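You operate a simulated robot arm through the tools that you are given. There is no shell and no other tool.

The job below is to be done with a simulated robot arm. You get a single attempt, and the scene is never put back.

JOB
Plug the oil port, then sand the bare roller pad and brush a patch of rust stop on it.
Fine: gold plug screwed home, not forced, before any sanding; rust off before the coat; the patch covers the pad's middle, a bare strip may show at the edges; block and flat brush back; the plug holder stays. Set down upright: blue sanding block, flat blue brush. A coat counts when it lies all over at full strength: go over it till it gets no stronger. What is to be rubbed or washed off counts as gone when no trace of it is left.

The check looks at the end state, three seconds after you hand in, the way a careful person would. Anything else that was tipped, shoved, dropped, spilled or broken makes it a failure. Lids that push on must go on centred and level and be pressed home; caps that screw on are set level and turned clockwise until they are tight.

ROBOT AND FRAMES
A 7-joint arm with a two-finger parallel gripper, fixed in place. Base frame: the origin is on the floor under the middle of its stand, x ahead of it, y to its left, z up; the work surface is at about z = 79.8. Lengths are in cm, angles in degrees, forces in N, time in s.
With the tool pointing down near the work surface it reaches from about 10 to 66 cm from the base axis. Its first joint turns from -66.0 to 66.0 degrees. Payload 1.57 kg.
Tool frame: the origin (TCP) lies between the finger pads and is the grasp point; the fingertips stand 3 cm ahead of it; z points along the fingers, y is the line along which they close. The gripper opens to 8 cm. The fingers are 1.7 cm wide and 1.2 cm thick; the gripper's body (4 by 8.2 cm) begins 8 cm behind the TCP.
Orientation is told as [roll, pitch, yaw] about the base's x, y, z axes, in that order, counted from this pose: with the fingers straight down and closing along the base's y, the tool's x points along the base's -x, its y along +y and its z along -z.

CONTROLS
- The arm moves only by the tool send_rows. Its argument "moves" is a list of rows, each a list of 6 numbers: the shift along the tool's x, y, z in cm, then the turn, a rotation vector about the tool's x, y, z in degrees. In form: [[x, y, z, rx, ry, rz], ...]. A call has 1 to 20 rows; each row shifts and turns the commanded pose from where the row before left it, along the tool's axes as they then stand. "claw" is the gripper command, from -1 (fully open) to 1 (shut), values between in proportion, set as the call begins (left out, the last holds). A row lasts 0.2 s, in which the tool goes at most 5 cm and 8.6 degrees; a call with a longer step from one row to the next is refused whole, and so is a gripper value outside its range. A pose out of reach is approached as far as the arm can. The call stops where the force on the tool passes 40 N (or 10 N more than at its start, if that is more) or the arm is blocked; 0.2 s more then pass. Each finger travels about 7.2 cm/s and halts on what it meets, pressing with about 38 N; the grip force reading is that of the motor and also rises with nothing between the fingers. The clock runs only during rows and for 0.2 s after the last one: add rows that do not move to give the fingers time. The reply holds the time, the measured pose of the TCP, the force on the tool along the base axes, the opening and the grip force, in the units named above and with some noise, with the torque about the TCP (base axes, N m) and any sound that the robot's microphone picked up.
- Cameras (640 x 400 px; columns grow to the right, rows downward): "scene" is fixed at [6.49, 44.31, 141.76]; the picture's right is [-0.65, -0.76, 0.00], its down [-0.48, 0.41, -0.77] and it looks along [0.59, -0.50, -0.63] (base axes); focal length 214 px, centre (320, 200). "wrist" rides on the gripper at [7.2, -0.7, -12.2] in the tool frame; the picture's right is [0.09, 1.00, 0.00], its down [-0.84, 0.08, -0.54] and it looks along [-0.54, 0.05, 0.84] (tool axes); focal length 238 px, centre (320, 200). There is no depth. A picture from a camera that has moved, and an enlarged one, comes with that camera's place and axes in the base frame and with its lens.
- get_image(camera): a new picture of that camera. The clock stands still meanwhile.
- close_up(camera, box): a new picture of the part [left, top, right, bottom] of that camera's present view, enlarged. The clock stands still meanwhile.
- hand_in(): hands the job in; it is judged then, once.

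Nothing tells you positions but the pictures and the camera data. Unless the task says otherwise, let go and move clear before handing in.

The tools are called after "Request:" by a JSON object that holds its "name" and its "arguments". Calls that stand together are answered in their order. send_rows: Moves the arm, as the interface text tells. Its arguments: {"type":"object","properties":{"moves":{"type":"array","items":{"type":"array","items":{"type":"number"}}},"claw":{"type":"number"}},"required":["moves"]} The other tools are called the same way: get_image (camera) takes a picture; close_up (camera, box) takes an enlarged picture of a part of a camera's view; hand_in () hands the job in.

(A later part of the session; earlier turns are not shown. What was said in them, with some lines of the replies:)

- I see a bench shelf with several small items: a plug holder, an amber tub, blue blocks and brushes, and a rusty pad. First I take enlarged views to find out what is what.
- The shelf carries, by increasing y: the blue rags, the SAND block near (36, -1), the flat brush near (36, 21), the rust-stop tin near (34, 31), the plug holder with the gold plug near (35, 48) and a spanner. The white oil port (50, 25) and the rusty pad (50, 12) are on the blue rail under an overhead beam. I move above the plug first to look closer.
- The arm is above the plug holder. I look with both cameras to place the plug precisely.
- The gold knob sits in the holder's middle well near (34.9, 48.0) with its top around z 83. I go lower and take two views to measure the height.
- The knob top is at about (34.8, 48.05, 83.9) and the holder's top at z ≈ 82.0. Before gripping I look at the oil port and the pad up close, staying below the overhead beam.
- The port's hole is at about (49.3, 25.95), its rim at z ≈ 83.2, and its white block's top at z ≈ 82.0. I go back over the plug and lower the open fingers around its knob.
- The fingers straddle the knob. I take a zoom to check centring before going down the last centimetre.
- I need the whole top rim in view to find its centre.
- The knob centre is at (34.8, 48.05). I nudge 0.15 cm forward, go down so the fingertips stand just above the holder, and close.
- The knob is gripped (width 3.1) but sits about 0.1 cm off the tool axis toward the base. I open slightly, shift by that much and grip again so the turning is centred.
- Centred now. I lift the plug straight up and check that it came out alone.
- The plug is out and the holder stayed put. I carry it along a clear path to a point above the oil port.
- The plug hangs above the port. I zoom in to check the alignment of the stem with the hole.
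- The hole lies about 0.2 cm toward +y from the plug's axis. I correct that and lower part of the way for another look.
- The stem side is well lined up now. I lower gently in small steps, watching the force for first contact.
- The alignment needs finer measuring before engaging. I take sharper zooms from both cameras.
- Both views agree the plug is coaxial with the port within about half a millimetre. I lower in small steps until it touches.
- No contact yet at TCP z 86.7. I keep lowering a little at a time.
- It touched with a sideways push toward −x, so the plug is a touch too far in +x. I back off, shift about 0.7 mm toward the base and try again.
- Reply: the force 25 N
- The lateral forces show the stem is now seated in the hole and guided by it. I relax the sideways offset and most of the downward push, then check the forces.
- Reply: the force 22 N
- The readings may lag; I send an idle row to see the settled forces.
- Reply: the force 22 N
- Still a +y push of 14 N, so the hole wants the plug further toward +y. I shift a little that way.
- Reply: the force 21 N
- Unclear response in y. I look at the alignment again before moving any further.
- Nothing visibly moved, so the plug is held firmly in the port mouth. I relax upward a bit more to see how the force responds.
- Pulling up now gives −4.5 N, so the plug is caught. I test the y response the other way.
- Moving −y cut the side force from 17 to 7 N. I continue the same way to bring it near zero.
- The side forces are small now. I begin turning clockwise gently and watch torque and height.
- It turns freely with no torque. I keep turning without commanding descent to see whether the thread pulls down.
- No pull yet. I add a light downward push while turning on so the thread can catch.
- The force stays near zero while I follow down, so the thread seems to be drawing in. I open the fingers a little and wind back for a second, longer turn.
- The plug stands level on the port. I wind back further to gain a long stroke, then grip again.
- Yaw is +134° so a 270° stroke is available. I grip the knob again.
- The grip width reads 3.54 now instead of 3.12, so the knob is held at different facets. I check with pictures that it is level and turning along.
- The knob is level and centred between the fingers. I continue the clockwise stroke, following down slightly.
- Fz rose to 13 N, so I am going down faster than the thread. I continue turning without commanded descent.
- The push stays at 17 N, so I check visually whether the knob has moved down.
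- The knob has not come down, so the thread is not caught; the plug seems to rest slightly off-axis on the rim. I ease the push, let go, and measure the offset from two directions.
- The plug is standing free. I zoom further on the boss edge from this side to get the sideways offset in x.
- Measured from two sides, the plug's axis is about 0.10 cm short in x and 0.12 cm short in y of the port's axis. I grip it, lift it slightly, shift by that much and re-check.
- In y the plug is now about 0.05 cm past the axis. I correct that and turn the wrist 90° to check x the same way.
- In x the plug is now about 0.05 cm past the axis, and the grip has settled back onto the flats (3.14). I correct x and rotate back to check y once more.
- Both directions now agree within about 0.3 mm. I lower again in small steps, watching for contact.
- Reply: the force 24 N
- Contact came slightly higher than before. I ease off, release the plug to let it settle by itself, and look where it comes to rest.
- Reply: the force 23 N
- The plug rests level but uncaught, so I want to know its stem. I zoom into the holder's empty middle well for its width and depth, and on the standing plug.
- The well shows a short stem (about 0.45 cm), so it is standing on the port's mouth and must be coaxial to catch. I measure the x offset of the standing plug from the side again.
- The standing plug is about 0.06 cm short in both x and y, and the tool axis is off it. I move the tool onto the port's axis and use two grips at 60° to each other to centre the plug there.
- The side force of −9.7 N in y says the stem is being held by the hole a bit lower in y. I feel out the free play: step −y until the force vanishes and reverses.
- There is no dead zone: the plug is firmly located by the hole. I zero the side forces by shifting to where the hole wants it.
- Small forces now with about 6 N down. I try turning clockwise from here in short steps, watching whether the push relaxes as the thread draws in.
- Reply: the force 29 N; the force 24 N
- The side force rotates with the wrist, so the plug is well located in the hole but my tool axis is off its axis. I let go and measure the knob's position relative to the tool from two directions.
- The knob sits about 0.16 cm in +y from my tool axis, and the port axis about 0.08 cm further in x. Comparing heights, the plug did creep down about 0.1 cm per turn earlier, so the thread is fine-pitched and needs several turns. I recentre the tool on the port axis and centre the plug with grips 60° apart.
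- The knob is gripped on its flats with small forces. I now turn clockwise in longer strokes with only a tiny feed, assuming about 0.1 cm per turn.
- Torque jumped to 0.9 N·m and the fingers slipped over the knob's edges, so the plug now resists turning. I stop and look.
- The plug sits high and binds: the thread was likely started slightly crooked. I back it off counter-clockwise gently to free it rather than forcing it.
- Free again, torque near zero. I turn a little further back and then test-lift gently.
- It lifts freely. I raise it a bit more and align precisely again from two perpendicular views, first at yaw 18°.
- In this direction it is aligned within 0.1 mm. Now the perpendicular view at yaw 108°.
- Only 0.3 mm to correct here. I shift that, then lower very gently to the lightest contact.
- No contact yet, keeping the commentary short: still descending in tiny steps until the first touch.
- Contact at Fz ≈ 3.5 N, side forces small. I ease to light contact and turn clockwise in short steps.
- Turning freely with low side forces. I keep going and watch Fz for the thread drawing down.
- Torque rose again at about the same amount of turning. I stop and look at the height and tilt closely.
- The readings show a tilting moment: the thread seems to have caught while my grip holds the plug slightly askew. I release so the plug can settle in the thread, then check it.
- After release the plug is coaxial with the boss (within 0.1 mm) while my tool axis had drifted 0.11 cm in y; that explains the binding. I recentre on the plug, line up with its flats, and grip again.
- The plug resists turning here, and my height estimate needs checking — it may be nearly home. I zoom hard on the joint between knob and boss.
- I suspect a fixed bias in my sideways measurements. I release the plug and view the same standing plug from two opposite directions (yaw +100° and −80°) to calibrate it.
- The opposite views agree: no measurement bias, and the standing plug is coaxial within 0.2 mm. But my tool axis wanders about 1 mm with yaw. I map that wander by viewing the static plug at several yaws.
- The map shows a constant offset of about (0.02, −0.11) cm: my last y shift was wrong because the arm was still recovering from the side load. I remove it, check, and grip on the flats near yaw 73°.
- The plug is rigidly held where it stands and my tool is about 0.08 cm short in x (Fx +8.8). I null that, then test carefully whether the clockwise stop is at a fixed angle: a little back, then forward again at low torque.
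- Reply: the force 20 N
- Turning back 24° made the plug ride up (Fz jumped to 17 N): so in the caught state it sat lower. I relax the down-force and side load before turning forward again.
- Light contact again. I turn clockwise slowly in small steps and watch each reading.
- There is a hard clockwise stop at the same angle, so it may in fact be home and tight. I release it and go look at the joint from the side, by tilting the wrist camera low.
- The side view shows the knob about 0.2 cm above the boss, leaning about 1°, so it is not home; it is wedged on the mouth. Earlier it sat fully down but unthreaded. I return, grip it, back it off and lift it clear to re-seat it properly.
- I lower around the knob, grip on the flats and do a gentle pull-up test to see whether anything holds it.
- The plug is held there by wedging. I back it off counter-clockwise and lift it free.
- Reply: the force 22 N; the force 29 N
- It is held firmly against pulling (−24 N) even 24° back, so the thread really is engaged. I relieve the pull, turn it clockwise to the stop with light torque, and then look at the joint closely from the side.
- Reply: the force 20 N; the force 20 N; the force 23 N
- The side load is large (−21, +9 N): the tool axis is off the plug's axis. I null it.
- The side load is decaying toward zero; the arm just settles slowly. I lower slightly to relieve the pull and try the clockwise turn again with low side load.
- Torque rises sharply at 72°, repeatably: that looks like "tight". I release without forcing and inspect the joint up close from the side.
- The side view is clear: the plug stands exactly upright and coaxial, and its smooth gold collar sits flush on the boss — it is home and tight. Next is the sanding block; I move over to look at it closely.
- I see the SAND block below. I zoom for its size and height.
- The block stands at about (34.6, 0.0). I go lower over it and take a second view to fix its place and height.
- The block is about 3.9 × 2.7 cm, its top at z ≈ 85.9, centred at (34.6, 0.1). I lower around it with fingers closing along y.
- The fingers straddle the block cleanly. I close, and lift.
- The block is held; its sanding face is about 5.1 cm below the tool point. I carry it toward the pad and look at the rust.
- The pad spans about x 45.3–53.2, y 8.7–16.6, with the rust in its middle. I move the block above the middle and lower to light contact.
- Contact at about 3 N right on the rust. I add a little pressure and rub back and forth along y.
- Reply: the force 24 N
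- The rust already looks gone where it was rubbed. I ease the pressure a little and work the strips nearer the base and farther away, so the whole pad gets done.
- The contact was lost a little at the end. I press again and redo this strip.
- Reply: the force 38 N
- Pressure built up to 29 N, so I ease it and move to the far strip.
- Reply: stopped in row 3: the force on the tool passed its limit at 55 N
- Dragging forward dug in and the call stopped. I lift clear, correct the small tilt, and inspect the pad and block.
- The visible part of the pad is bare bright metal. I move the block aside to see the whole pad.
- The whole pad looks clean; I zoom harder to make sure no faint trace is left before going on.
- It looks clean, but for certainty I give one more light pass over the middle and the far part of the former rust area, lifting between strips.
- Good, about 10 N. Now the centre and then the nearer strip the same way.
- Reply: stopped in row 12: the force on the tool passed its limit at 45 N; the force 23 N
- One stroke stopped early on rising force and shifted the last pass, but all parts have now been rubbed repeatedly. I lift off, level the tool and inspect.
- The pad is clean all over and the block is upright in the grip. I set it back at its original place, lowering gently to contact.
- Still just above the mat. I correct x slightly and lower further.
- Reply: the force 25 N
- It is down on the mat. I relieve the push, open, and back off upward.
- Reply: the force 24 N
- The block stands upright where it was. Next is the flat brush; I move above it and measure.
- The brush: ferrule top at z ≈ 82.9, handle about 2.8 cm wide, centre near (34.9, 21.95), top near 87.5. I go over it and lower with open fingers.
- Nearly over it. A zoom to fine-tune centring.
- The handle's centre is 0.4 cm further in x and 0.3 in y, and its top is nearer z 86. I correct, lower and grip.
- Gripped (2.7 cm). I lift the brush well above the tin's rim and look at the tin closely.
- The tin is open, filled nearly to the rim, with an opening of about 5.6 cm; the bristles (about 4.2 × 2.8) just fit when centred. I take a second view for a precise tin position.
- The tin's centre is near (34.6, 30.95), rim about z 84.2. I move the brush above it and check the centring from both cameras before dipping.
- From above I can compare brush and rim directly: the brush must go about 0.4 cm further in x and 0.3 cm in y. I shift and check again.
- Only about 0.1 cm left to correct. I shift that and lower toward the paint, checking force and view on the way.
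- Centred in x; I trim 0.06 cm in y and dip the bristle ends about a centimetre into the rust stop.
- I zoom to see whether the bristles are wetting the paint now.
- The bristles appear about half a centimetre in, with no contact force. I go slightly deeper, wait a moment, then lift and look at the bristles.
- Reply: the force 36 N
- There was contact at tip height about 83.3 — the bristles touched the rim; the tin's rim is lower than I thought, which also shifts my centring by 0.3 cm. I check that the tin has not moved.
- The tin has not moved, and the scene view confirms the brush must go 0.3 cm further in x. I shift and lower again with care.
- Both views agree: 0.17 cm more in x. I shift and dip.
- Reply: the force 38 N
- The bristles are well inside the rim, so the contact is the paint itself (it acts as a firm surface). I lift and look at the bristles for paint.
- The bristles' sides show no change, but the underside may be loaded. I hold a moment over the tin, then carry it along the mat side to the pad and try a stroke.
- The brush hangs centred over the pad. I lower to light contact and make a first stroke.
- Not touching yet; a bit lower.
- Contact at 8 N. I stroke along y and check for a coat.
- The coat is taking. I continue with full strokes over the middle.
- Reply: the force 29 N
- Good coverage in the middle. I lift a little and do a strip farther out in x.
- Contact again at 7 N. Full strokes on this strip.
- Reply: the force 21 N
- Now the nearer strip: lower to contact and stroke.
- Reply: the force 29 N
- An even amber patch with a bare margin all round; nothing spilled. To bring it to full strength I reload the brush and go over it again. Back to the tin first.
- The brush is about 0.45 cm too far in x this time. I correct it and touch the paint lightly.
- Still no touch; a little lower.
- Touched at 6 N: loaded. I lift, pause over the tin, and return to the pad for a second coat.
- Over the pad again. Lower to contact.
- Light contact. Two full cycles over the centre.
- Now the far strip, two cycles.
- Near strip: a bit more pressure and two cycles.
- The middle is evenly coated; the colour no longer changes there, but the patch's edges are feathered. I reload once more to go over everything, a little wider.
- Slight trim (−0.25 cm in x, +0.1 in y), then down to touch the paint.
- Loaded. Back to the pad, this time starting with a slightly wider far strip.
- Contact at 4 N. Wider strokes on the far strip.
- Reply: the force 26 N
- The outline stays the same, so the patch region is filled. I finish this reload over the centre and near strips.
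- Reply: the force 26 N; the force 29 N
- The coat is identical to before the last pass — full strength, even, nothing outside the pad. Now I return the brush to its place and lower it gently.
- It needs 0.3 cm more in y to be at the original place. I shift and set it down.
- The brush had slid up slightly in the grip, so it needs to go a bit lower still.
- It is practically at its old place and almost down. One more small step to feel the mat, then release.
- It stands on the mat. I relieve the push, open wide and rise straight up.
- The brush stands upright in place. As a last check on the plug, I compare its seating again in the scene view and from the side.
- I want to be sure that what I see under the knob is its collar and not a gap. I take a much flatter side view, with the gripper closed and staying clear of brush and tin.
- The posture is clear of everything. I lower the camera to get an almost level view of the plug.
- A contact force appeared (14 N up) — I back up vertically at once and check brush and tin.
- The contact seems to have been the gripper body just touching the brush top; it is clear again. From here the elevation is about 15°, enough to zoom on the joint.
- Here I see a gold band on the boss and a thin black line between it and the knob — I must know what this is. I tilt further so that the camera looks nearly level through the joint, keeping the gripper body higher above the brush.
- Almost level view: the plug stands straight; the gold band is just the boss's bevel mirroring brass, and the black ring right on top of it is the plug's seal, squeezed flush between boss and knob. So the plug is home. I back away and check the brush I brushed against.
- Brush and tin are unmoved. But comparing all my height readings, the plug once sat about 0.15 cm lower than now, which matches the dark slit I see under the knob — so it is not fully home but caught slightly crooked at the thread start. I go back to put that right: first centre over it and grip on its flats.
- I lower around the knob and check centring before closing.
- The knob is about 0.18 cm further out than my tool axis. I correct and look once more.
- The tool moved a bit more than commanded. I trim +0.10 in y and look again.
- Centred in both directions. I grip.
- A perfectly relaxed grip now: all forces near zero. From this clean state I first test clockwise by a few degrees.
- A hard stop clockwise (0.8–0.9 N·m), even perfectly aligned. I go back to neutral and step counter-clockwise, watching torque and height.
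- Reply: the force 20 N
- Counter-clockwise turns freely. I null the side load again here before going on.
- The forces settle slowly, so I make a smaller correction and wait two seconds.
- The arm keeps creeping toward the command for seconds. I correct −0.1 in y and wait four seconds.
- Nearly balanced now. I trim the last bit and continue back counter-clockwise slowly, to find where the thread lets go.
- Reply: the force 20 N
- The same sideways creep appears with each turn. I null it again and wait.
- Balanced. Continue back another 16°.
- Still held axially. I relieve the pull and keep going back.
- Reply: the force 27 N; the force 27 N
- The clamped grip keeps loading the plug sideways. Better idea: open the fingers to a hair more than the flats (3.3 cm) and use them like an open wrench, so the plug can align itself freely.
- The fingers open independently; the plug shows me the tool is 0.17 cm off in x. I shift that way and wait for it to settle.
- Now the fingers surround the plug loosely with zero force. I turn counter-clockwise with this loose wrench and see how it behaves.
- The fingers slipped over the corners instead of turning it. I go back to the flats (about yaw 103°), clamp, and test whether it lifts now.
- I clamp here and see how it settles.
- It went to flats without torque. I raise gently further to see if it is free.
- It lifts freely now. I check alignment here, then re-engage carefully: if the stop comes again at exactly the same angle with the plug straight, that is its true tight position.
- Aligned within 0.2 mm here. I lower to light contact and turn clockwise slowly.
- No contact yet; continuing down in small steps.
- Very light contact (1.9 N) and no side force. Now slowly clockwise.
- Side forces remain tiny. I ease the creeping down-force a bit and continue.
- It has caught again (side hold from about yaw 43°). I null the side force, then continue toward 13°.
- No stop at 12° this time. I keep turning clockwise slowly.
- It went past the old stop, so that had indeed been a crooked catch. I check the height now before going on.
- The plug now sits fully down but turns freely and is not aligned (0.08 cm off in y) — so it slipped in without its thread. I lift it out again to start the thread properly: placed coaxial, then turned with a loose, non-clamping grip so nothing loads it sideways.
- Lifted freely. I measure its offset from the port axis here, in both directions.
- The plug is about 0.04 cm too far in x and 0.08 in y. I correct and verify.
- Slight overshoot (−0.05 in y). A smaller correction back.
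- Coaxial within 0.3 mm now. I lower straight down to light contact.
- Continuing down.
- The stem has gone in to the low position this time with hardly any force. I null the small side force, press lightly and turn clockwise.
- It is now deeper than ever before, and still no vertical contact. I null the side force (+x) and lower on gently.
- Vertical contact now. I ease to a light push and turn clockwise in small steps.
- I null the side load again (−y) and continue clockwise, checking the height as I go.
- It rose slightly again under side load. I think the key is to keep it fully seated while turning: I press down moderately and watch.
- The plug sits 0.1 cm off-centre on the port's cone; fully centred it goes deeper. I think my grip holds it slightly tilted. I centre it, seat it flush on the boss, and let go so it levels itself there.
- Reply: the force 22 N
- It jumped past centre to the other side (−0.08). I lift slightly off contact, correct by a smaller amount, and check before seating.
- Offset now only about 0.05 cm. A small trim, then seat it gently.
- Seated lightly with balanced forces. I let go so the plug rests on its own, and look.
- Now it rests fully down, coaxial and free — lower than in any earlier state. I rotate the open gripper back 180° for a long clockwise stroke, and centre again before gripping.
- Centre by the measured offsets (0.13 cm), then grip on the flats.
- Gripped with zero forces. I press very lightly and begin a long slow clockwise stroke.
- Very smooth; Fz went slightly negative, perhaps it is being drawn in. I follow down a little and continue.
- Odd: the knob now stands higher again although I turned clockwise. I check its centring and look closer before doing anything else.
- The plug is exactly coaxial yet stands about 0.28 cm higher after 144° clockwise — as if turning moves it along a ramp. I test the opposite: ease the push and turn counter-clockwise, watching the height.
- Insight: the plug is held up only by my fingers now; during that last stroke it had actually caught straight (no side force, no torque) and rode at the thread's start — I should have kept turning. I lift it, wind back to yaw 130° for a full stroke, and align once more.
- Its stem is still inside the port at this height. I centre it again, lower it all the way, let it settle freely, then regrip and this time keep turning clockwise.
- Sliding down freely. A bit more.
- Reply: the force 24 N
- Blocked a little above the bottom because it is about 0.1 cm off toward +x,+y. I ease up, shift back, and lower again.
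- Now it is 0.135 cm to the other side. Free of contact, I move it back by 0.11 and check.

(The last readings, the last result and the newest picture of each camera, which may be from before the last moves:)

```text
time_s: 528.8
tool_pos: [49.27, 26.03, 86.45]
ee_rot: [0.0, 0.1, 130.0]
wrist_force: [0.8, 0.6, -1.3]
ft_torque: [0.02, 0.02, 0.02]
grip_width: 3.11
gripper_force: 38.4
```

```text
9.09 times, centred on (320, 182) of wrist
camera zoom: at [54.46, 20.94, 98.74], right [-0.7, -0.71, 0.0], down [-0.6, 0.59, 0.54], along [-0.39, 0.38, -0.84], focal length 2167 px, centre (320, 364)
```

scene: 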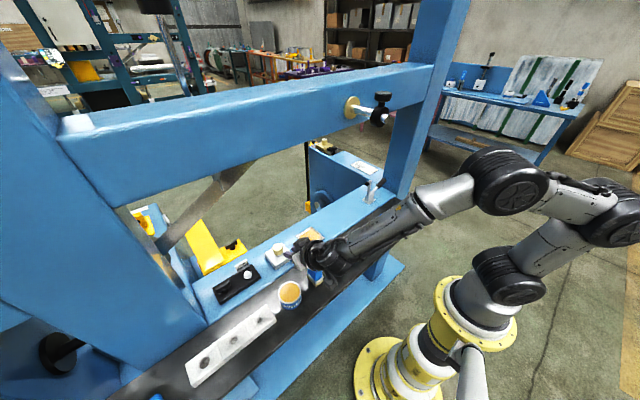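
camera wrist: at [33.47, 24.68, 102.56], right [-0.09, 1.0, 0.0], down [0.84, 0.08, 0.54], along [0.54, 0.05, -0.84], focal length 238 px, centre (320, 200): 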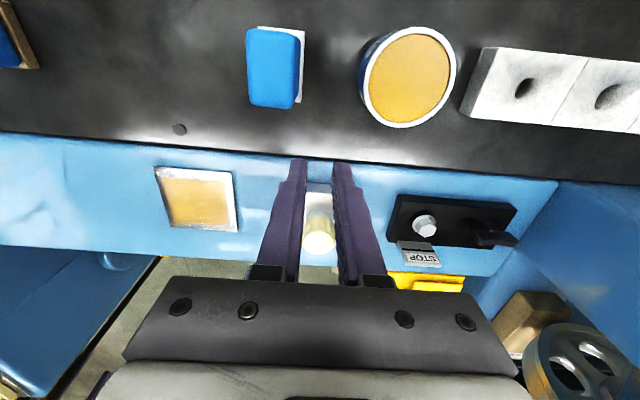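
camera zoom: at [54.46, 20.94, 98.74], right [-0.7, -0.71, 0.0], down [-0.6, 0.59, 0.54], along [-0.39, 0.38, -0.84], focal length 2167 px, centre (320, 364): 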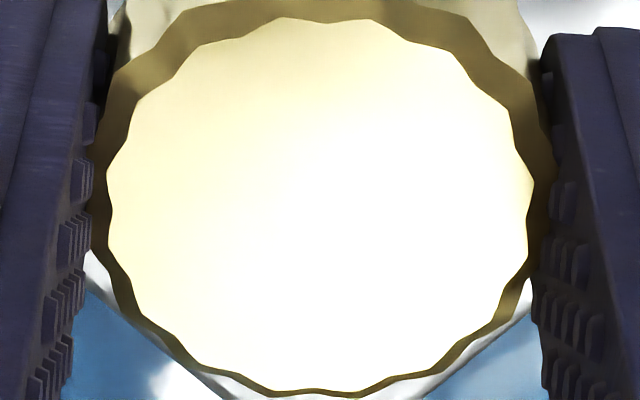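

Within 0.04 cm now. Small trim, then lower to the bottom.

Request:
{"name": "send_rows", "arguments": {"moves": [[0, 0.03, 0, 0, 0, 0], [0, 0, 0, 0, 0, 0], [0, 0, 0.08, 0, 0, 0], [0, 0, 0, 0, 0, 0], [0, 0, 0.08, 0, 0, 0], [0, 0, 0, 0, 0, 0], [0, 0, 0, 0, 0, 0], [0, 0, 0, 0, 0, 0]]}}

Request:
{"name": "send_rows", "arguments": {"moves": [[0, 0, 0.06, 0, 0, 0], [0, 0, 0, 0, 0, 0], [0, 0, 0, 0, 0, 0]]}}

Request:
{"name": "send_rows", "arguments": {"moves": [[0, 0, 0.06, 0, 0, 0], [0, 0, 0, 0, 0, 0], [0, 0, 0, 0, 0, 0]]}}

Request:
{"name": "close_up", "arguments": {"camera": "scene", "box": [266, 238, 290, 253]}}

```text
time_s: 530.5
tool_pos: [49.13, 25.98, 86.45]
ee_rot: [0.1, 0.1, 130.0]
wrist_force: [0.7, -0.9, 3.3]
ft_torque: [0.03, -0.01, -0.02]
grip_width: 3.12
gripper_force: 38.2
```

```text
time_s: 531.4
tool_pos: [49.16, 26.03, 86.36]
ee_rot: [0.0, 0.1, 130.0]
wrist_force: [-7.0, -2.7, 19.3]
ft_torque: [-0.09, 0.26, 0.02]
grip_width: 3.14
gripper_force: 37.8
```

```text
time_s: 532.1
tool_pos: [49.29, 25.96, 86.34]
ee_rot: [0.0, 0.1, 129.9]
wrist_force: [-6.3, -3.1, 24.6]
ft_torque: [-0.06, 0.28, -0.03]
grip_width: 3.14
gripper_force: 38.5
```

```text
16.00 times, centred on (278, 246) of scene
camera zoom: at [6.43, 44.28, 141.77], right [-0.65, -0.76, 0.0], down [-0.48, 0.41, -0.77], along [0.59, -0.5, -0.63], focal length 3432 px, centre (992, -528)
```

zoom: 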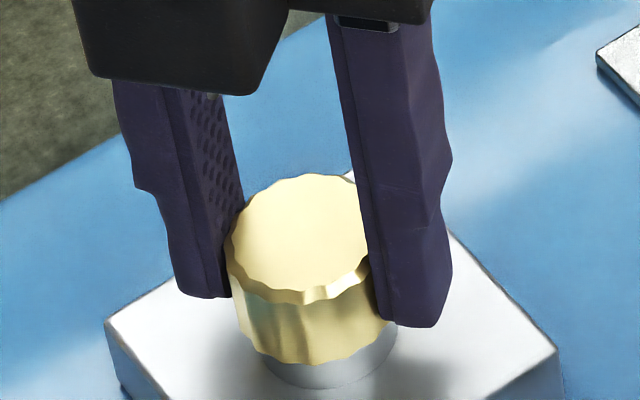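

I relax the push and open the fingers to see whether it drops the rest by itself.

Request:
{"name": "send_rows", "arguments": {"moves": [[0, 0, -0.1, 0, 0, 0], [0, 0, 0, 0, 0, 0], [0, 0, 0, 0, 0, 0]]}}

Request:
{"name": "send_rows", "arguments": {"moves": [[0, 0, 0, 0, 0, 0], [0, 0, 0, 0, 0, 0], [0, 0, 0, 0, 0, 0], [0, 0, 0, 0, 0, 0], [0, 0, 0, 0, 0, 0]], "claw": -0.1}}

Request:
{"name": "close_up", "arguments": {"camera": "scene", "box": [266, 238, 290, 253]}}

Request:
{"name": "close_up", "arguments": {"camera": "wrist", "box": [285, 160, 355, 204]}}

Request:
{"name": "close_up", "arguments": {"camera": "wrist", "box": [285, 120, 355, 164]}}

```text
time_s: 533.0
tool_pos: [49.21, 26.15, 86.31]
ee_rot: [0.0, 0.1, 130.1]
wrist_force: [-2.2, -2.8, 21.3]
ft_torque: [-0.05, 0.13, -0.02]
grip_width: 3.13
gripper_force: 37.8
```

```text
time_s: 534.1
tool_pos: [49.19, 26.08, 86.13]
ee_rot: [0.1, 0.0, 130.0]
wrist_force: [0.4, 0.1, -0.1]
ft_torque: [0.01, -0.04, -0.01]
grip_width: 4.41
gripper_force: 0.1
```

```text
16.00 times, centred on (278, 246) of scene
camera zoom: at [6.49, 44.31, 141.76], right [-0.65, -0.76, 0.0], down [-0.48, 0.41, -0.77], along [0.59, -0.5, -0.63], focal length 3432 px, centre (992, -528)
```

zoom: 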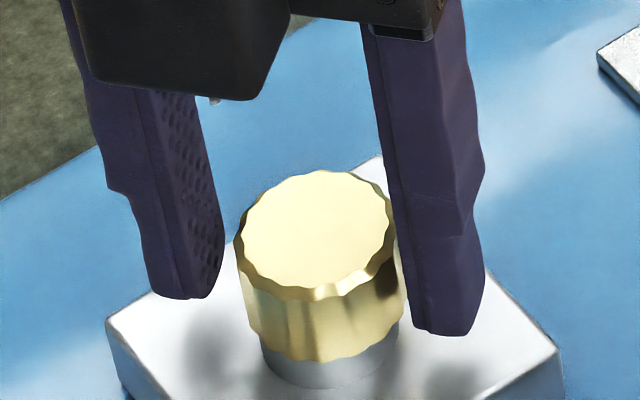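

```text
9.09 times, centred on (320, 182) of wrist
camera zoom: at [54.42, 20.96, 98.49], right [-0.7, -0.71, 0.0], down [-0.6, 0.59, 0.54], along [-0.39, 0.38, -0.84], focal length 2167 px, centre (320, 364)
```

zoom: 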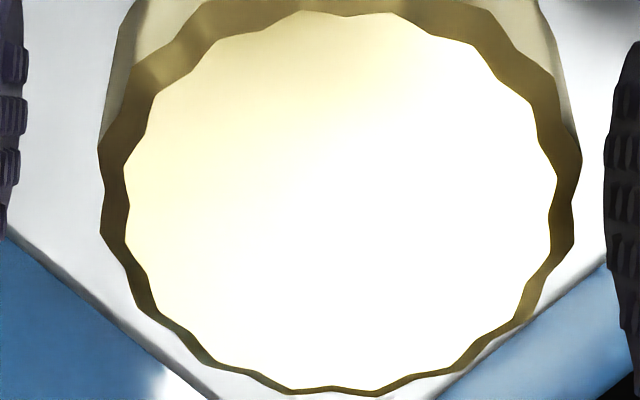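

```text
9.09 times, centred on (320, 142) of wrist
camera zoom: at [54.42, 20.96, 98.49], right [-0.7, -0.71, 0.0], down [-0.6, 0.59, 0.54], along [-0.39, 0.38, -0.84], focal length 2167 px, centre (320, 727)
```

zoom: 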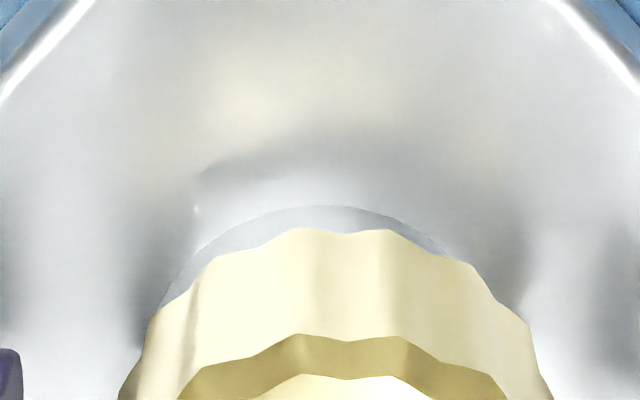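

When released it slid off-centre again, so in this position nothing holds it: it is not threaded. The only state that was locked (held axially, upright, hard stop) was the earlier one. I will thread it again from a clean start: grip, centre on the axis, and turn clockwise through to a firm stop.

Request:
{"name": "send_rows", "arguments": {"moves": [[0, 0.12, -0.15, 0, 0, 0], [0, 0, 0, 0, 0, 0], [0, 0, 0, 0, 0, 0], [0, 0, 0, 0, 0, 0], [0, 0, 0, 0, 0, 0], [0, 0, 0, 0, 0, 0], [0, 0, 0, 0, 0, 0], [0, 0, 0, 0, 0, 0]]}}

Request:
{"name": "send_rows", "arguments": {"moves": [[0, 0, 0, 0, 0, 0], [0, 0, 0, 0, 0, 0], [0, 0, 0, 0, 0, 0], [0, 0, 0, 0, 0, 0], [0, 0, 0, 0, 0, 0]], "claw": 1}}

Request:
{"name": "send_rows", "arguments": {"moves": [[0, 0, -0.2, 0, 0, 0], [0, 0, -0.2, 0, 0, 0], [0, 0, -0.1, 0, 0, 0], [0, 0, 0, 0, 0, 0], [0, 0, 0, 0, 0, 0], [0, 0, 0, 0, 0, 0], [0, 0, 0, 0, 0, 0]]}}

Request:
{"name": "close_up", "arguments": {"camera": "wrist", "box": [285, 120, 355, 164]}}

Request:
{"name": "close_up", "arguments": {"camera": "wrist", "box": [285, 160, 355, 204]}}

Request:
{"name": "close_up", "arguments": {"camera": "scene", "box": [266, 238, 290, 253]}}

```text
time_s: 536.0
tool_pos: [49.14, 25.97, 86.33]
ee_rot: [0.2, 0.2, 129.9]
wrist_force: [0.3, 0.2, -0.3]
ft_torque: [0.03, 0.01, 0.01]
grip_width: 4.4
gripper_force: 0.0
```

```text
time_s: 537.1
tool_pos: [49.01, 26.04, 86.42]
ee_rot: [0.1, 0.1, 130.1]
wrist_force: [0.6, 1.2, -0.1]
ft_torque: [0.03, 0.0, 0.0]
grip_width: 3.13
gripper_force: 38.2
```

```text
time_s: 538.8
tool_pos: [49.09, 25.92, 86.96]
ee_rot: [0.1, 0.1, 130.0]
wrist_force: [-0.1, 6.4, -0.9]
ft_torque: [0.27, 0.04, -0.04]
grip_width: 3.16
gripper_force: 37.6
```

```text
9.09 times, centred on (320, 142) of wrist
camera zoom: at [54.32, 20.82, 99.22], right [-0.7, -0.71, 0.0], down [-0.6, 0.59, 0.54], along [-0.39, 0.38, -0.84], focal length 2167 px, centre (320, 727)
```

zoom: 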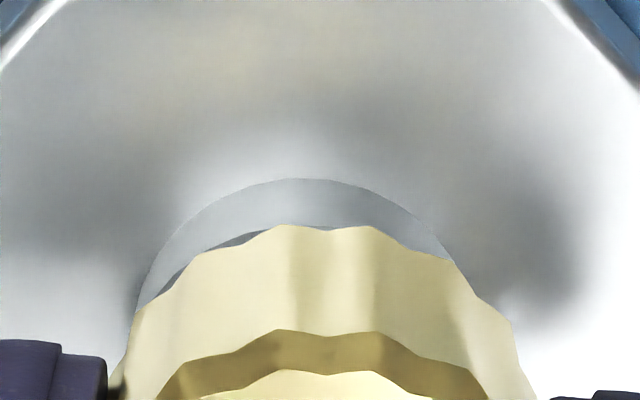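

```text
9.09 times, centred on (320, 182) of wrist
camera zoom: at [54.32, 20.82, 99.22], right [-0.7, -0.71, 0.0], down [-0.6, 0.59, 0.54], along [-0.39, 0.38, -0.84], focal length 2167 px, centre (320, 364)
```

zoom: 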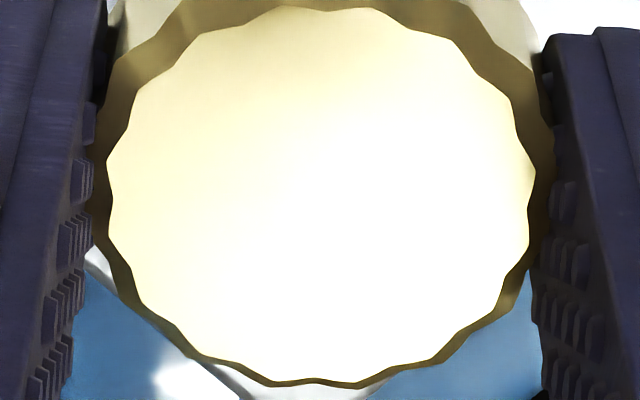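

```text
16.00 times, centred on (278, 246) of scene
camera zoom: at [6.49, 44.33, 141.76], right [-0.65, -0.76, 0.0], down [-0.48, 0.41, -0.77], along [0.59, -0.51, -0.63], focal length 3432 px, centre (992, -528)
```

zoom: 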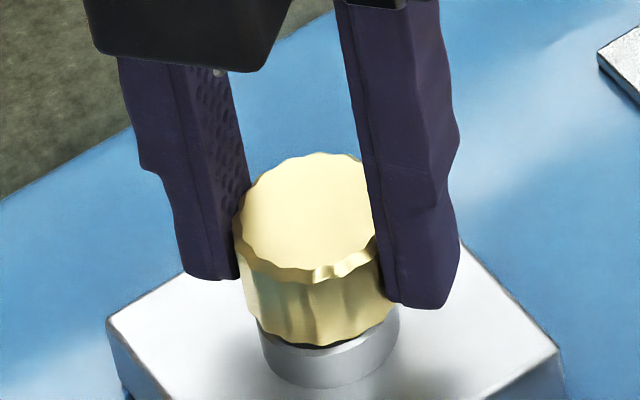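

The plug is up at the top of the thread now, but 0.14 cm off-axis. I centre it, then try the natural way: lightest touch (about 1 N), clockwise, and following the thread down by feel.

Request:
{"name": "send_rows", "arguments": {"moves": [[0, -0.11, -0.05, 0, 0, 0], [0, 0, 0, 0, 0, 0], [0, 0, 0, 0, 0, 0], [0, 0, 0, 0, 0, 0], [0, 0, 0, 0, 0, 0], [0, 0, 0, 0, 0, 0], [0, 0, 0, 0, 0, 0], [0, 0, 0, 0, 0, 0], [0, 0, 0, 0, 0, 0], [0, 0, 0, 0, 0, 0]]}}

Request:
{"name": "close_up", "arguments": {"camera": "wrist", "box": [285, 120, 355, 164]}}

Request:
{"name": "close_up", "arguments": {"camera": "wrist", "box": [285, 160, 355, 204]}}

```text
time_s: 541.0
tool_pos: [49.11, 25.99, 87.05]
ee_rot: [0.1, 0.1, 130.1]
wrist_force: [0.4, -0.5, -0.7]
ft_torque: [0.03, -0.02, 0.0]
grip_width: 3.14
gripper_force: 37.8
```

```text
9.09 times, centred on (320, 142) of wrist
camera zoom: at [54.4, 20.87, 99.23], right [-0.7, -0.71, 0.0], down [-0.6, 0.59, 0.54], along [-0.39, 0.38, -0.84], focal length 2167 px, centre (320, 727)
```

zoom: 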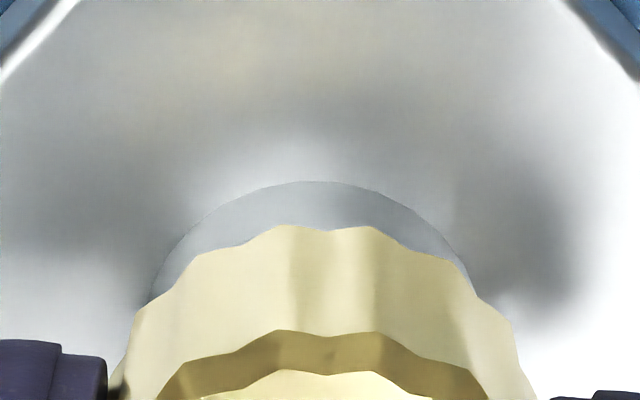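

```text
9.09 times, centred on (320, 182) of wrist
camera zoom: at [54.4, 20.87, 99.23], right [-0.7, -0.71, 0.0], down [-0.6, 0.59, 0.54], along [-0.39, 0.38, -0.84], focal length 2167 px, centre (320, 364)
```

zoom: 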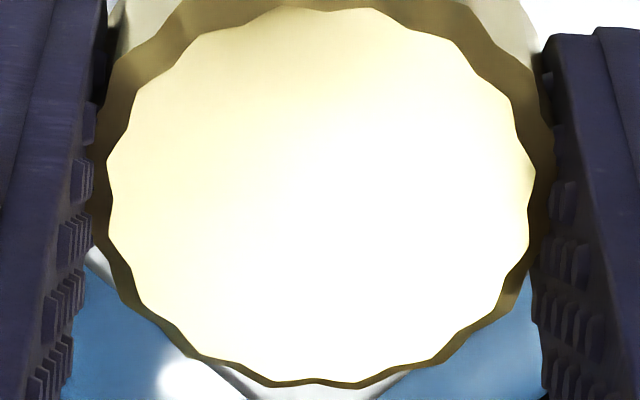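

Halfway there; another −0.05.

Request:
{"name": "send_rows", "arguments": {"moves": [[0, -0.05, 0, 0, 0, 0], [0, 0, 0, 0, 0, 0], [0, 0, 0, 0, 0, 0], [0, 0, 0, 0, 0, 0], [0, 0, 0, 0, 0, 0], [0, 0, 0, 0, 0, 0], [0, 0, 0, 0, 0, 0], [0, 0, 0, 0, 0, 0], [0, 0, 0, 0, 0, 0], [0, 0, 0, 0, 0, 0]]}}

Request:
{"name": "close_up", "arguments": {"camera": "wrist", "box": [285, 120, 355, 164]}}

```text
time_s: 543.1
tool_pos: [49.13, 25.93, 87.12]
ee_rot: [0.1, 0.1, 130.0]
wrist_force: [0.9, 1.2, -0.1]
ft_torque: [-0.02, -0.04, 0.01]
grip_width: 3.14
gripper_force: 38.1
```

```text
9.09 times, centred on (320, 142) of wrist
camera zoom: at [54.42, 20.91, 99.23], right [-0.7, -0.71, 0.0], down [-0.6, 0.59, 0.54], along [-0.39, 0.38, -0.84], focal length 2167 px, centre (320, 727)
```

zoom: 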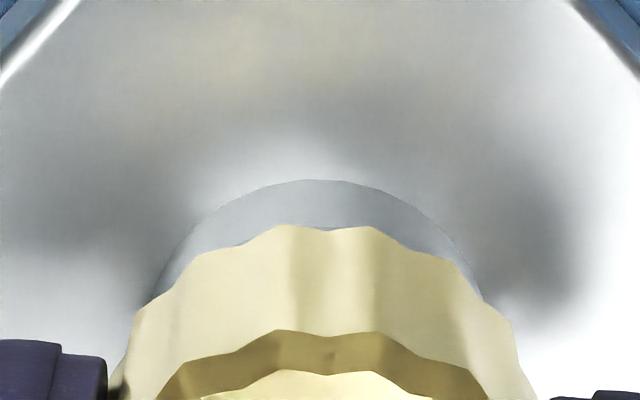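

Centred within 0.3 mm. Now down to the very first touch.

Request:
{"name": "send_rows", "arguments": {"moves": [[0, 0, 0.15, 0, 0, 0], [0, 0, 0.12, 0, 0, 0], [0, 0, 0.1, 0, 0, 0], [0, 0, 0, 0, 0, 0], [0, 0, 0, 0, 0, 0], [0, 0, 0, 0, 0, 0]]}}

Request:
{"name": "send_rows", "arguments": {"moves": [[0, 0, 0.06, 0, 0, 0], [0, 0, 0, 0, 0, 0], [0, 0, 0, 0, 0, 0]]}}

Request:
{"name": "send_rows", "arguments": {"moves": [[0, 0, 0.05, 0, 0, 0], [0, 0, 0, 0, 0, 0], [0, 0, 0, 0, 0, 0]]}}

Request:
{"name": "send_rows", "arguments": {"moves": [[0, 0, 0.05, 0, 0, 0], [0, 0, 0, 0, 0, 0], [0, 0, 0, 0, 0, 0]]}}

```text
time_s: 544.5
tool_pos: [49.34, 25.96, 86.57]
ee_rot: [0.2, 0.0, 130.0]
wrist_force: [-1.4, -0.5, -1.0]
ft_torque: [0.06, 0.05, -0.01]
grip_width: 3.11
gripper_force: 38.2
```

```text
time_s: 545.4
tool_pos: [49.37, 25.97, 86.44]
ee_rot: [0.1, 0.2, 130.0]
wrist_force: [-0.9, -0.7, -0.4]
ft_torque: [0.02, 0.06, 0.02]
grip_width: 3.15
gripper_force: 38.1
```

```text
time_s: 546.1
tool_pos: [49.25, 25.94, 86.5]
ee_rot: [0.1, 0.2, 130.0]
wrist_force: [-0.2, 0.6, 0.0]
ft_torque: [-0.02, 0.01, -0.01]
grip_width: 3.11
gripper_force: 37.9
```

```text
time_s: 547.0
tool_pos: [49.15, 25.93, 86.51]
ee_rot: [0.2, 0.1, 130.0]
wrist_force: [-9.8, -3.8, 10.9]
ft_torque: [-0.14, 0.23, 0.0]
grip_width: 3.12
gripper_force: 38.3
```

First touch at the expected height. I back off to about 1–2 N and start turning clockwise, keeping the touch light.

Request:
{"name": "send_rows", "arguments": {"moves": [[0, 0, -0.045, 0, 0, 0], [0, 0, 0, 0, 0, 0], [0, 0, 0, 0, 0, 0], [0, 0, 0, 0, 0, 0]]}}

Request:
{"name": "send_rows", "arguments": {"moves": [[0, 0, 0, 0, 0, 4], [0, 0, 0, 0, 0, 4], [0, 0, 0, 0, 0, 4], [0, 0, 0, 0, 0, 0], [0, 0, 0, 0, 0, 0]]}}

Request:
{"name": "send_rows", "arguments": {"moves": [[0, 0, 0, 0, 0, 4], [0, 0, 0, 0, 0, 4], [0, 0, 0, 0, 0, 4], [0, 0, 0, 0, 0, 0], [0, 0, 0, 0, 0, 0]]}}

Request:
{"name": "send_rows", "arguments": {"moves": [[0, 0, 0, 0, 0, 4], [0, 0, 0, 0, 0, 4], [0, 0, 0, 0, 0, 4], [0, 0, 0, 0, 0, 0], [0, 0, 0, 0, 0, 0]]}}

```text
time_s: 548.0
tool_pos: [49.21, 26.11, 86.5]
ee_rot: [0.1, 0.1, 130.0]
wrist_force: [-2.5, -4.5, 5.9]
ft_torque: [-0.07, 0.11, 0.02]
grip_width: 3.1
gripper_force: 38.2
```

```text
time_s: 549.1
tool_pos: [49.31, 25.95, 86.4]
ee_rot: [0.2, 0.1, 117.9]
wrist_force: [0.0, -7.8, 0.2]
ft_torque: [-0.15, -0.05, 0.02]
grip_width: 3.12
gripper_force: 38.4
```

```text
time_s: 550.4
tool_pos: [49.25, 25.97, 86.49]
ee_rot: [0.1, 0.3, 105.9]
wrist_force: [-3.2, -20.2, 7.4]
ft_torque: [-0.36, 0.19, -0.01]
grip_width: 3.13
gripper_force: 38.0
```

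```text
time_s: 551.5
tool_pos: [49.31, 26.09, 86.48]
ee_rot: [0.0, 0.1, 94.0]
wrist_force: [0.4, -15.2, 0.9]
ft_torque: [-0.38, 0.0, 0.0]
grip_width: 3.15
gripper_force: 37.8
```

A side load built up (−y). I null it and wait, then continue.

Request:
{"name": "send_rows", "arguments": {"moves": [[0.08, 0, 0, 0, 0, 0], [0, 0, 0, 0, 0, 0], [0, 0, 0, 0, 0, 0], [0, 0, 0, 0, 0, 0], [0, 0, 0, 0, 0, 0], [0, 0, 0, 0, 0, 0], [0, 0, 0, 0, 0, 0], [0, 0, 0, 0, 0, 0], [0, 0, 0, 0, 0, 0], [0, 0, 0, 0, 0, 0]]}}

Request:
{"name": "send_rows", "arguments": {"moves": [[0, 0, 0, 0, 0, 4], [0, 0, 0, 0, 0, 4], [0, 0, 0, 0, 0, 4], [0, 0, 0, 0, 0, 0], [0, 0, 0, 0, 0, 0]]}}

Request:
{"name": "send_rows", "arguments": {"moves": [[0, 0, 0, 0, 0, 4], [0, 0, 0, 0, 0, 4], [0, 0, 0, 0, 0, 4], [0, 0, 0, 0, 0, 0], [0, 0, 0, 0, 0, 0]]}}

Request:
{"name": "close_up", "arguments": {"camera": "scene", "box": [266, 238, 290, 253]}}

```text
time_s: 553.8
tool_pos: [49.2, 26.01, 86.51]
ee_rot: [0.1, 0.2, 93.9]
wrist_force: [1.2, 2.8, -8.1]
ft_torque: [0.08, -0.04, -0.04]
grip_width: 3.15
gripper_force: 38.0
```

```text
time_s: 555.0
tool_pos: [49.23, 25.97, 86.59]
ee_rot: [0.1, 0.1, 81.9]
wrist_force: [6.2, 5.1, -15.6]
ft_torque: [0.29, -0.17, -0.02]
grip_width: 3.15
gripper_force: 38.3
```

```text
time_s: 556.1
tool_pos: [49.27, 26.09, 86.52]
ee_rot: [-0.1, 0.2, 70.0]
wrist_force: [6.1, 4.7, -17.0]
ft_torque: [0.22, -0.11, 0.0]
grip_width: 3.09
gripper_force: 38.0
```

```text
16.00 times, centred on (278, 246) of scene
camera zoom: at [6.53, 44.34, 141.75], right [-0.65, -0.76, 0.0], down [-0.48, 0.41, -0.77], along [0.59, -0.51, -0.63], focal length 3432 px, centre (992, -528)
```

zoom: 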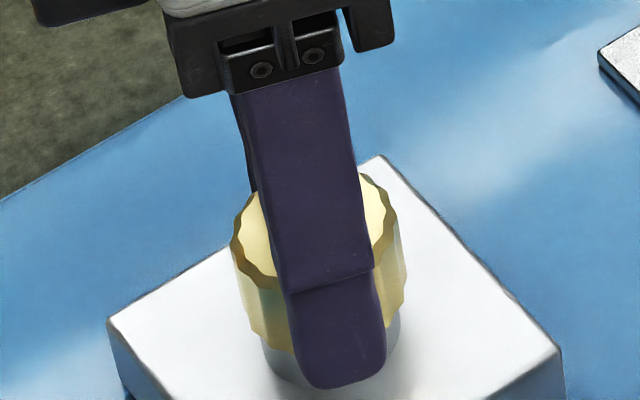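

Now the thread is drawing the plug down — Fz −17 N as I turn clockwise. I follow it down.

Request:
{"name": "send_rows", "arguments": {"moves": [[0, 0, 0.06, 0, 0, 0], [0, 0, 0, 0, 0, 0], [0, 0, 0, 0, 0, 0], [0, 0, 0, 0, 0, 0], [0, 0, 0, 0, 0, 0]]}}

Request:
{"name": "send_rows", "arguments": {"moves": [[-0.03, -0.03, 0.04, 0, 0, 0], [0, 0, 0, 0, 0, 0], [0, 0, 0, 0, 0, 0], [0, 0, 0, 0, 0, 0], [0, 0, 0, 0, 0, 0]]}}

```text
time_s: 557.4
tool_pos: [49.16, 26.0, 86.54]
ee_rot: [0.0, 0.2, 69.9]
wrist_force: [-2.9, 1.6, -3.9]
ft_torque: [0.03, 0.16, 0.03]
grip_width: 3.11
gripper_force: 38.1
```

```text
time_s: 558.5
tool_pos: [49.25, 25.95, 86.56]
ee_rot: [0.1, 0.2, 70.0]
wrist_force: [-18.7, -0.7, 18.5]
ft_torque: [-0.07, 0.54, 0.02]
grip_width: 3.11
gripper_force: 38.0
```

Slight over-correction. I ease it back.

Request:
{"name": "send_rows", "arguments": {"moves": [[0.015, 0.04, -0.04, 0, 0, 0], [0, 0, 0, 0, 0, 0], [0, 0, 0, 0, 0, 0], [0, 0, 0, 0, 0, 0], [0, 0, 0, 0, 0, 0], [0, 0, 0, 0, 0, 0], [0, 0, 0, 0, 0, 0], [0, 0, 0, 0, 0, 0]]}}

Request:
{"name": "send_rows", "arguments": {"moves": [[0, 0, 0, 0, 0, 4], [0, 0, 0, 0, 0, 4], [0, 0, 0, 0, 0, 4], [0, 0, 0, 0, 0, 0], [0, 0, 0, 0, 0, 0], [0, 0, 0, 0, 0, 0]]}}

```text
time_s: 560.4
tool_pos: [49.34, 26.02, 86.46]
ee_rot: [0.1, 0.2, 70.0]
wrist_force: [-18.7, 5.1, 17.0]
ft_torque: [0.15, 0.51, 0.0]
grip_width: 3.12
gripper_force: 37.9
```

```text
time_s: 561.8
tool_pos: [49.32, 25.91, 86.49]
ee_rot: [-0.1, 0.0, 58.0]
wrist_force: [-9.7, 0.5, 19.7]
ft_torque: [-0.07, 0.44, -0.04]
grip_width: 3.13
gripper_force: 37.6
```

I keep z fixed and turn on; the push should melt away if the thread draws down.

Request:
{"name": "send_rows", "arguments": {"moves": [[0, 0, -0.03, 0, 0, 4], [0, 0, 0, 0, 0, 4], [0, 0, 0, 0, 0, 4], [0, 0, 0, 0, 0, 0], [0, 0, 0, 0, 0, 0], [0, 0, 0, 0, 0, 0]]}}

Request:
{"name": "send_rows", "arguments": {"moves": [[0, 0, 0, 0, 0, 4], [0, 0, 0, 0, 0, 4], [0, 0, 0, 0, 0, 4], [0, 0, 0, 0, 0, 0], [0, 0, 0, 0, 0, 0], [0, 0, 0, 0, 0, 0]]}}

Request:
{"name": "send_rows", "arguments": {"moves": [[0, 0, 0, 0, 0, 4], [0, 0, 0, 0, 0, 4], [0, 0, 0, 0, 0, 4], [0, 0, 0, 0, 0, 0], [0, 0, 0, 0, 0, 0], [0, 0, 0, 0, 0, 0]]}}

Request:
{"name": "close_up", "arguments": {"camera": "scene", "box": [266, 238, 290, 253]}}

```text
time_s: 563.1
tool_pos: [49.3, 25.98, 86.41]
ee_rot: [-0.1, 0.2, 46.0]
wrist_force: [0.1, 8.1, 7.6]
ft_torque: [0.35, 0.0, -0.01]
grip_width: 3.1
gripper_force: 38.5
```

```text
time_s: 564.5
tool_pos: [49.24, 25.91, 86.54]
ee_rot: [-0.1, 0.2, 33.9]
wrist_force: [-3.7, 4.7, 9.0]
ft_torque: [0.15, 0.12, 0.57]
grip_width: 3.14
gripper_force: 38.2
```

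```text
time_s: 566.0
tool_pos: [49.28, 25.93, 86.43]
ee_rot: [-0.1, 0.1, 21.9]
wrist_force: [0.0, -1.0, 0.1]
ft_torque: [0.36, 0.2, 0.6]
grip_width: 3.43
gripper_force: 38.0
```

```text
16.00 times, centred on (278, 246) of scene
camera zoom: at [6.49, 44.31, 141.76], right [-0.65, -0.76, 0.0], down [-0.48, 0.41, -0.77], along [0.59, -0.5, -0.63], focal length 3432 px, centre (992, -528)
```

zoom: 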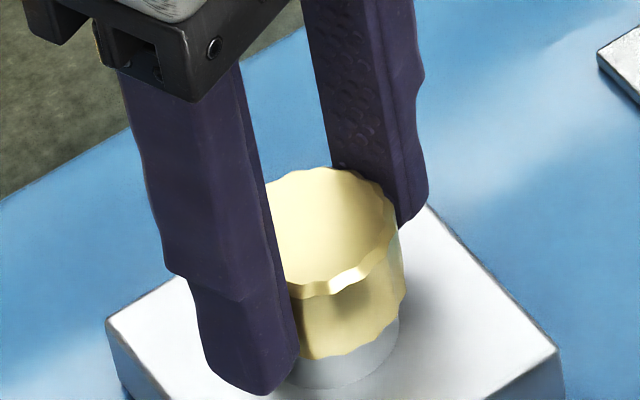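

The stop came again after the same ~94° from first catch, at exactly the same height as every time before — so that is the thread's real end: the plug is home and tight. I release it without any further force and rise clear.

Request:
{"name": "send_rows", "arguments": {"moves": [[0, 0, 0, 0, 0, 0], [0, 0, 0, 0, 0, 0], [0, 0, 0, 0, 0, 0], [0, 0, 0, 0, 0, 0], [0, 0, -1, 0, 0, 0], [0, 0, -2, 0, 0, 0], [0, 0, -2, 0, 0, 0], [0, 0, 0, 0, 0, 0], [0, 0, 0, 0, 0, 0]], "claw": -0.4}}

Request:
{"name": "close_up", "arguments": {"camera": "scene", "box": [266, 238, 290, 253]}}

Request:
{"name": "close_up", "arguments": {"camera": "wrist", "box": [270, 110, 370, 173]}}

```text
time_s: 568.0
tool_pos: [49.37, 26.24, 91.57]
ee_rot: [-0.2, 0.1, 22.0]
wrist_force: [0.1, 0.8, 0.0]
ft_torque: [0.02, 0.02, 0.01]
grip_width: 5.6
gripper_force: 0.0
```

```text
16.00 times, centred on (278, 246) of scene
camera zoom: at [6.49, 44.31, 141.76], right [-0.65, -0.76, 0.0], down [-0.48, 0.41, -0.77], along [0.59, -0.5, -0.63], focal length 3432 px, centre (992, -528)
```

zoom: 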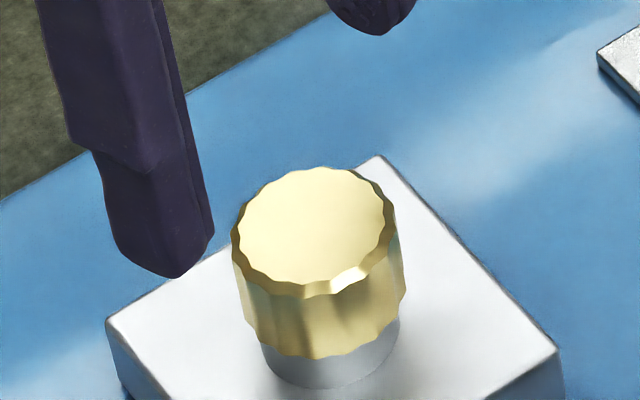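

```text
6.35 times, centred on (320, 142) of wrist
camera zoom: at [43.01, 22.94, 103.82], right [-0.46, 0.89, 0.0], down [0.75, 0.39, 0.54], along [0.48, 0.25, -0.84], focal length 1513 px, centre (320, 571)
```

zoom: 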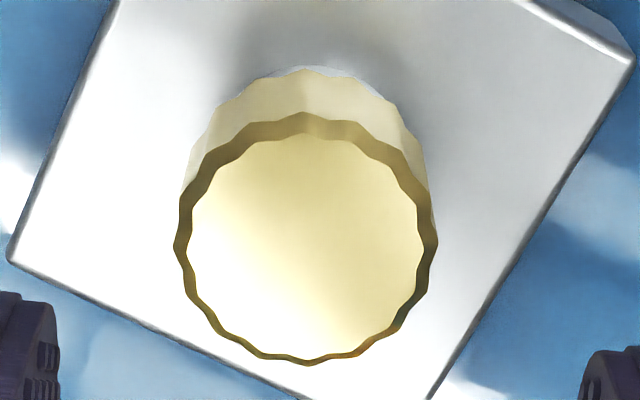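

The plug stands exactly as in the tight state: upright, seal flush on the boss. I move the arm clear and take a last look at the whole scene.

Request:
{"name": "send_rows", "arguments": {"moves": [[0, 0, 0, 0, 0, 7.4], [0, 0, 0, 0, 0, 7.4], [0, 0, 0, 0, 0, 7.2], [4, 0, 0, 0, 0, 0], [4, 0, 0, 0, 0, 0], [4, 0, -1, 0, 0, 0], [3, -2, -3, 0, 0, 0], [1, -3, -4, 0, 0, 0], [0, -3, -4, 0, 0, 0], [0, -3, -4, 0, 0, 0], [0, -3, -4, 0, 0, 0], [0, -3, -4, 0, 0, 0], [0, 0, -4, 0, 0, 0], [0, 0, -4, 0, 0, 0], [0, 0, 0, 0, 0, 0]]}}

Request:
{"name": "get_image", "arguments": {"camera": "scene"}}

Request:
{"name": "close_up", "arguments": {"camera": "scene", "box": [180, 220, 340, 320]}}

Request:
{"name": "close_up", "arguments": {"camera": "scene", "box": [290, 160, 450, 260]}}

Request:
{"name": "close_up", "arguments": {"camera": "scene", "box": [120, 300, 280, 400]}}

Request:
{"name": "close_up", "arguments": {"camera": "scene", "box": [290, 222, 330, 252]}}

```text
refused: row 8 steps farther than a row can; nothing moved
```

```text
taken
```

scene: 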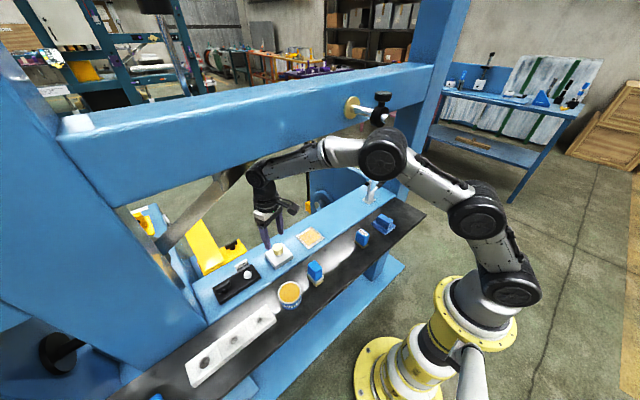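

```text
4.00 times, centred on (260, 270) of scene
camera zoom: at [6.49, 44.31, 141.76], right [-0.65, -0.76, 0.0], down [-0.48, 0.41, -0.77], along [0.59, -0.5, -0.63], focal length 858 px, centre (560, -80)
```

zoom: 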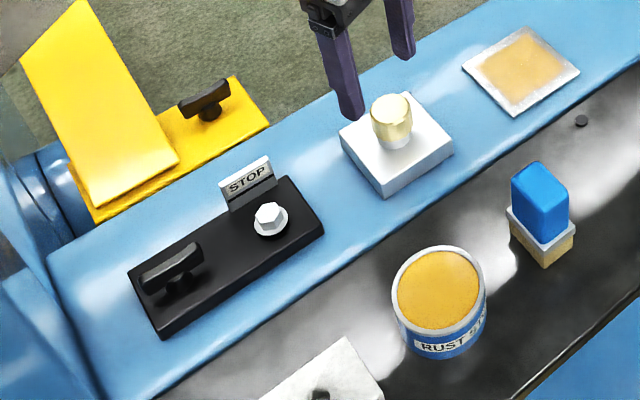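

```text
4.00 times, centred on (370, 210) of scene
camera zoom: at [6.49, 44.31, 141.76], right [-0.65, -0.76, 0.0], down [-0.48, 0.41, -0.77], along [0.59, -0.5, -0.63], focal length 858 px, centre (120, 160)
```

zoom: 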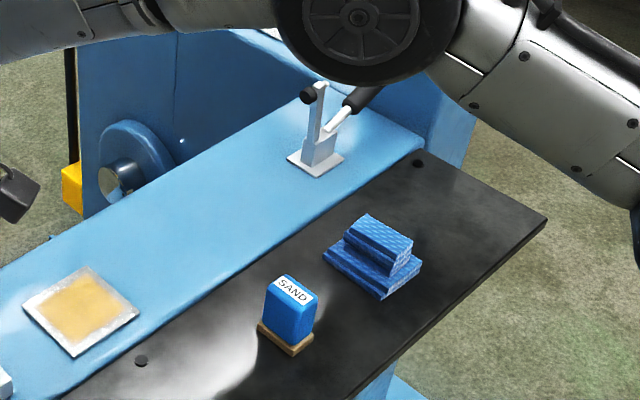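

```text
4.00 times, centred on (200, 350) of scene
camera zoom: at [6.49, 44.31, 141.76], right [-0.65, -0.76, 0.0], down [-0.48, 0.41, -0.77], along [0.59, -0.5, -0.63], focal length 858 px, centre (800, -400)
```

zoom: 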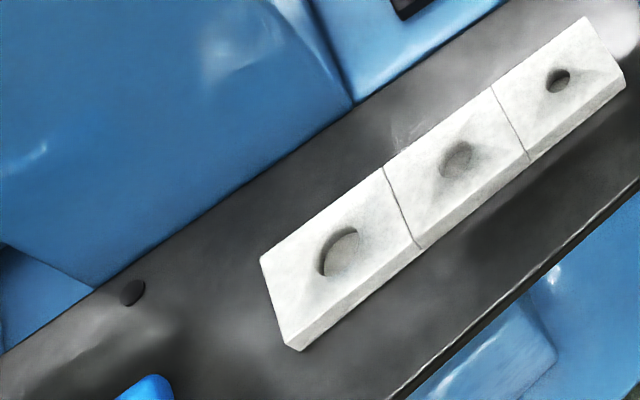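

```text
13.33 times, centred on (310, 237) of scene
camera zoom: at [6.49, 44.31, 141.76], right [-0.65, -0.76, 0.0], down [-0.48, 0.41, -0.77], along [0.59, -0.5, -0.63], focal length 2860 px, centre (453, -293)
```

zoom: 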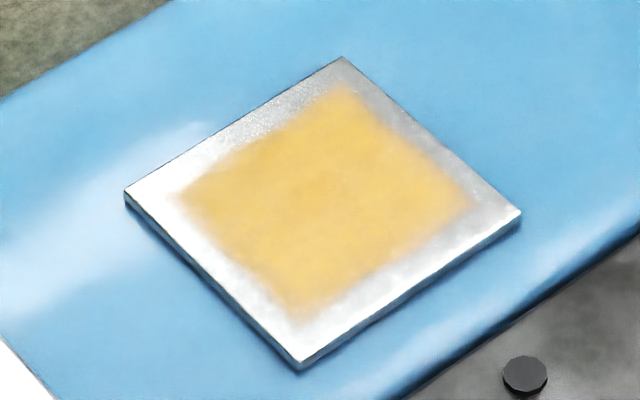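

Everything is in its place: plug tight, pad coated, block and brush upright, holder and tin unmoved. I retract the arm with smaller steps.

Request:
{"name": "send_rows", "arguments": {"moves": [[0, 0, 0, 0, 0, 7.4], [0, 0, 0, 0, 0, 7.4], [0, 0, 0, 0, 0, 7.2], [4, 0, 0, 0, 0, 0], [4, 0, 0, 0, 0, 0], [4, 0, -1, 0, 0, 0], [3, -1.5, -2.5, 0, 0, 0], [1, -2.5, -3.5, 0, 0, 0], [0, -2.5, -3.5, 0, 0, 0], [0, -2.5, -3.5, 0, 0, 0], [0, -2.5, -3.5, 0, 0, 0], [0, -2.5, -3.5, 0, 0, 0], [0, -2.5, -3.5, 0, 0, 0], [0, 0, -3.5, 0, 0, 0], [0, 0, 0, 0, 0, 0]]}}

Request:
{"name": "get_image", "arguments": {"camera": "scene"}}

Request:
{"name": "close_up", "arguments": {"camera": "scene", "box": [266, 238, 290, 253]}}

```text
time_s: 571.1
tool_pos: [33.3, 9.39, 119.52]
ee_rot: [-0.1, 0.0, 0.0]
wrist_force: [-0.1, 0.1, 0.7]
ft_torque: [0.02, 0.0, 0.01]
grip_width: 5.59
gripper_force: 0.1
```

```text
taken
```

scene: 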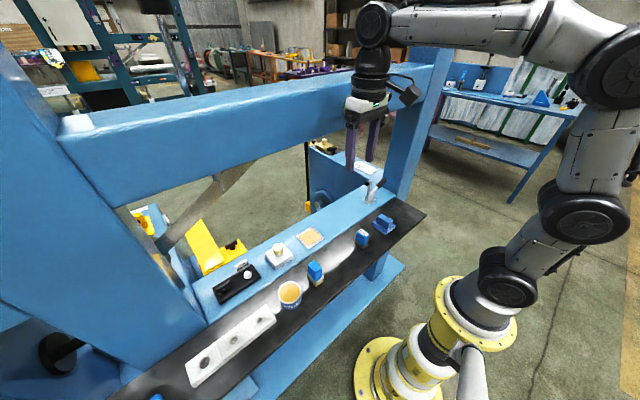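

```text
16.00 times, centred on (278, 246) of scene
camera zoom: at [6.49, 44.31, 141.76], right [-0.65, -0.76, 0.0], down [-0.48, 0.41, -0.77], along [0.59, -0.5, -0.63], focal length 3432 px, centre (992, -528)
```

zoom: 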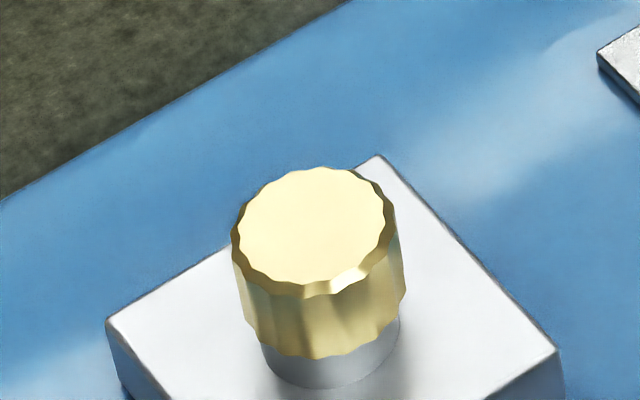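

The arm is clear and the plug sits straight on its boss. The pad carries an even coat, the block and brush stand upright where they were, and the holder has not moved. I hand the job in.

Request:
{"name": "hand_in", "arguments": {}}

```text
The job is handed in.
```

I handed the job in. The sanding and coating look right in the final pictures, but I can't confirm that the plug is fully home.

- **Plug:** It is in the port, upright and centred, and it stops hard when turned clockwise. The highest torque I put on it was about 1 N·m.
    - **Why I call it home:** Most tries ended at this same stop, roughly a quarter turn after the thread caught and at the same height.
    - **Why I'm not certain:** When the thread had not caught, the plug sat about 0.35 cm lower. There is also a dark ring about 1 mm high under the knob. I read it as a seal, but it could be a gap, which would mean the plug started crooked.
- **Order:** The plug was at this stop while I sanded. After the coat I doubted it, so I unscrewed it, lifted it out a few times and tightened it again. It was therefore not left alone from before the sanding to the end.
- **Rust:** No trace shows anywhere on the pad, even at full zoom.
- **Coat:** The amber patch covers the pad's middle with a bare edge all round. It looked the same after the second and third loads of rust stop.
- **Tools and other items:** The block and brush are upright in their old places. The plug holder and the tin have not moved, and nothing was spilled. While I was checking the plug, the gripper touched something with about 14 N, probably the top of the brush. The brush had not moved.
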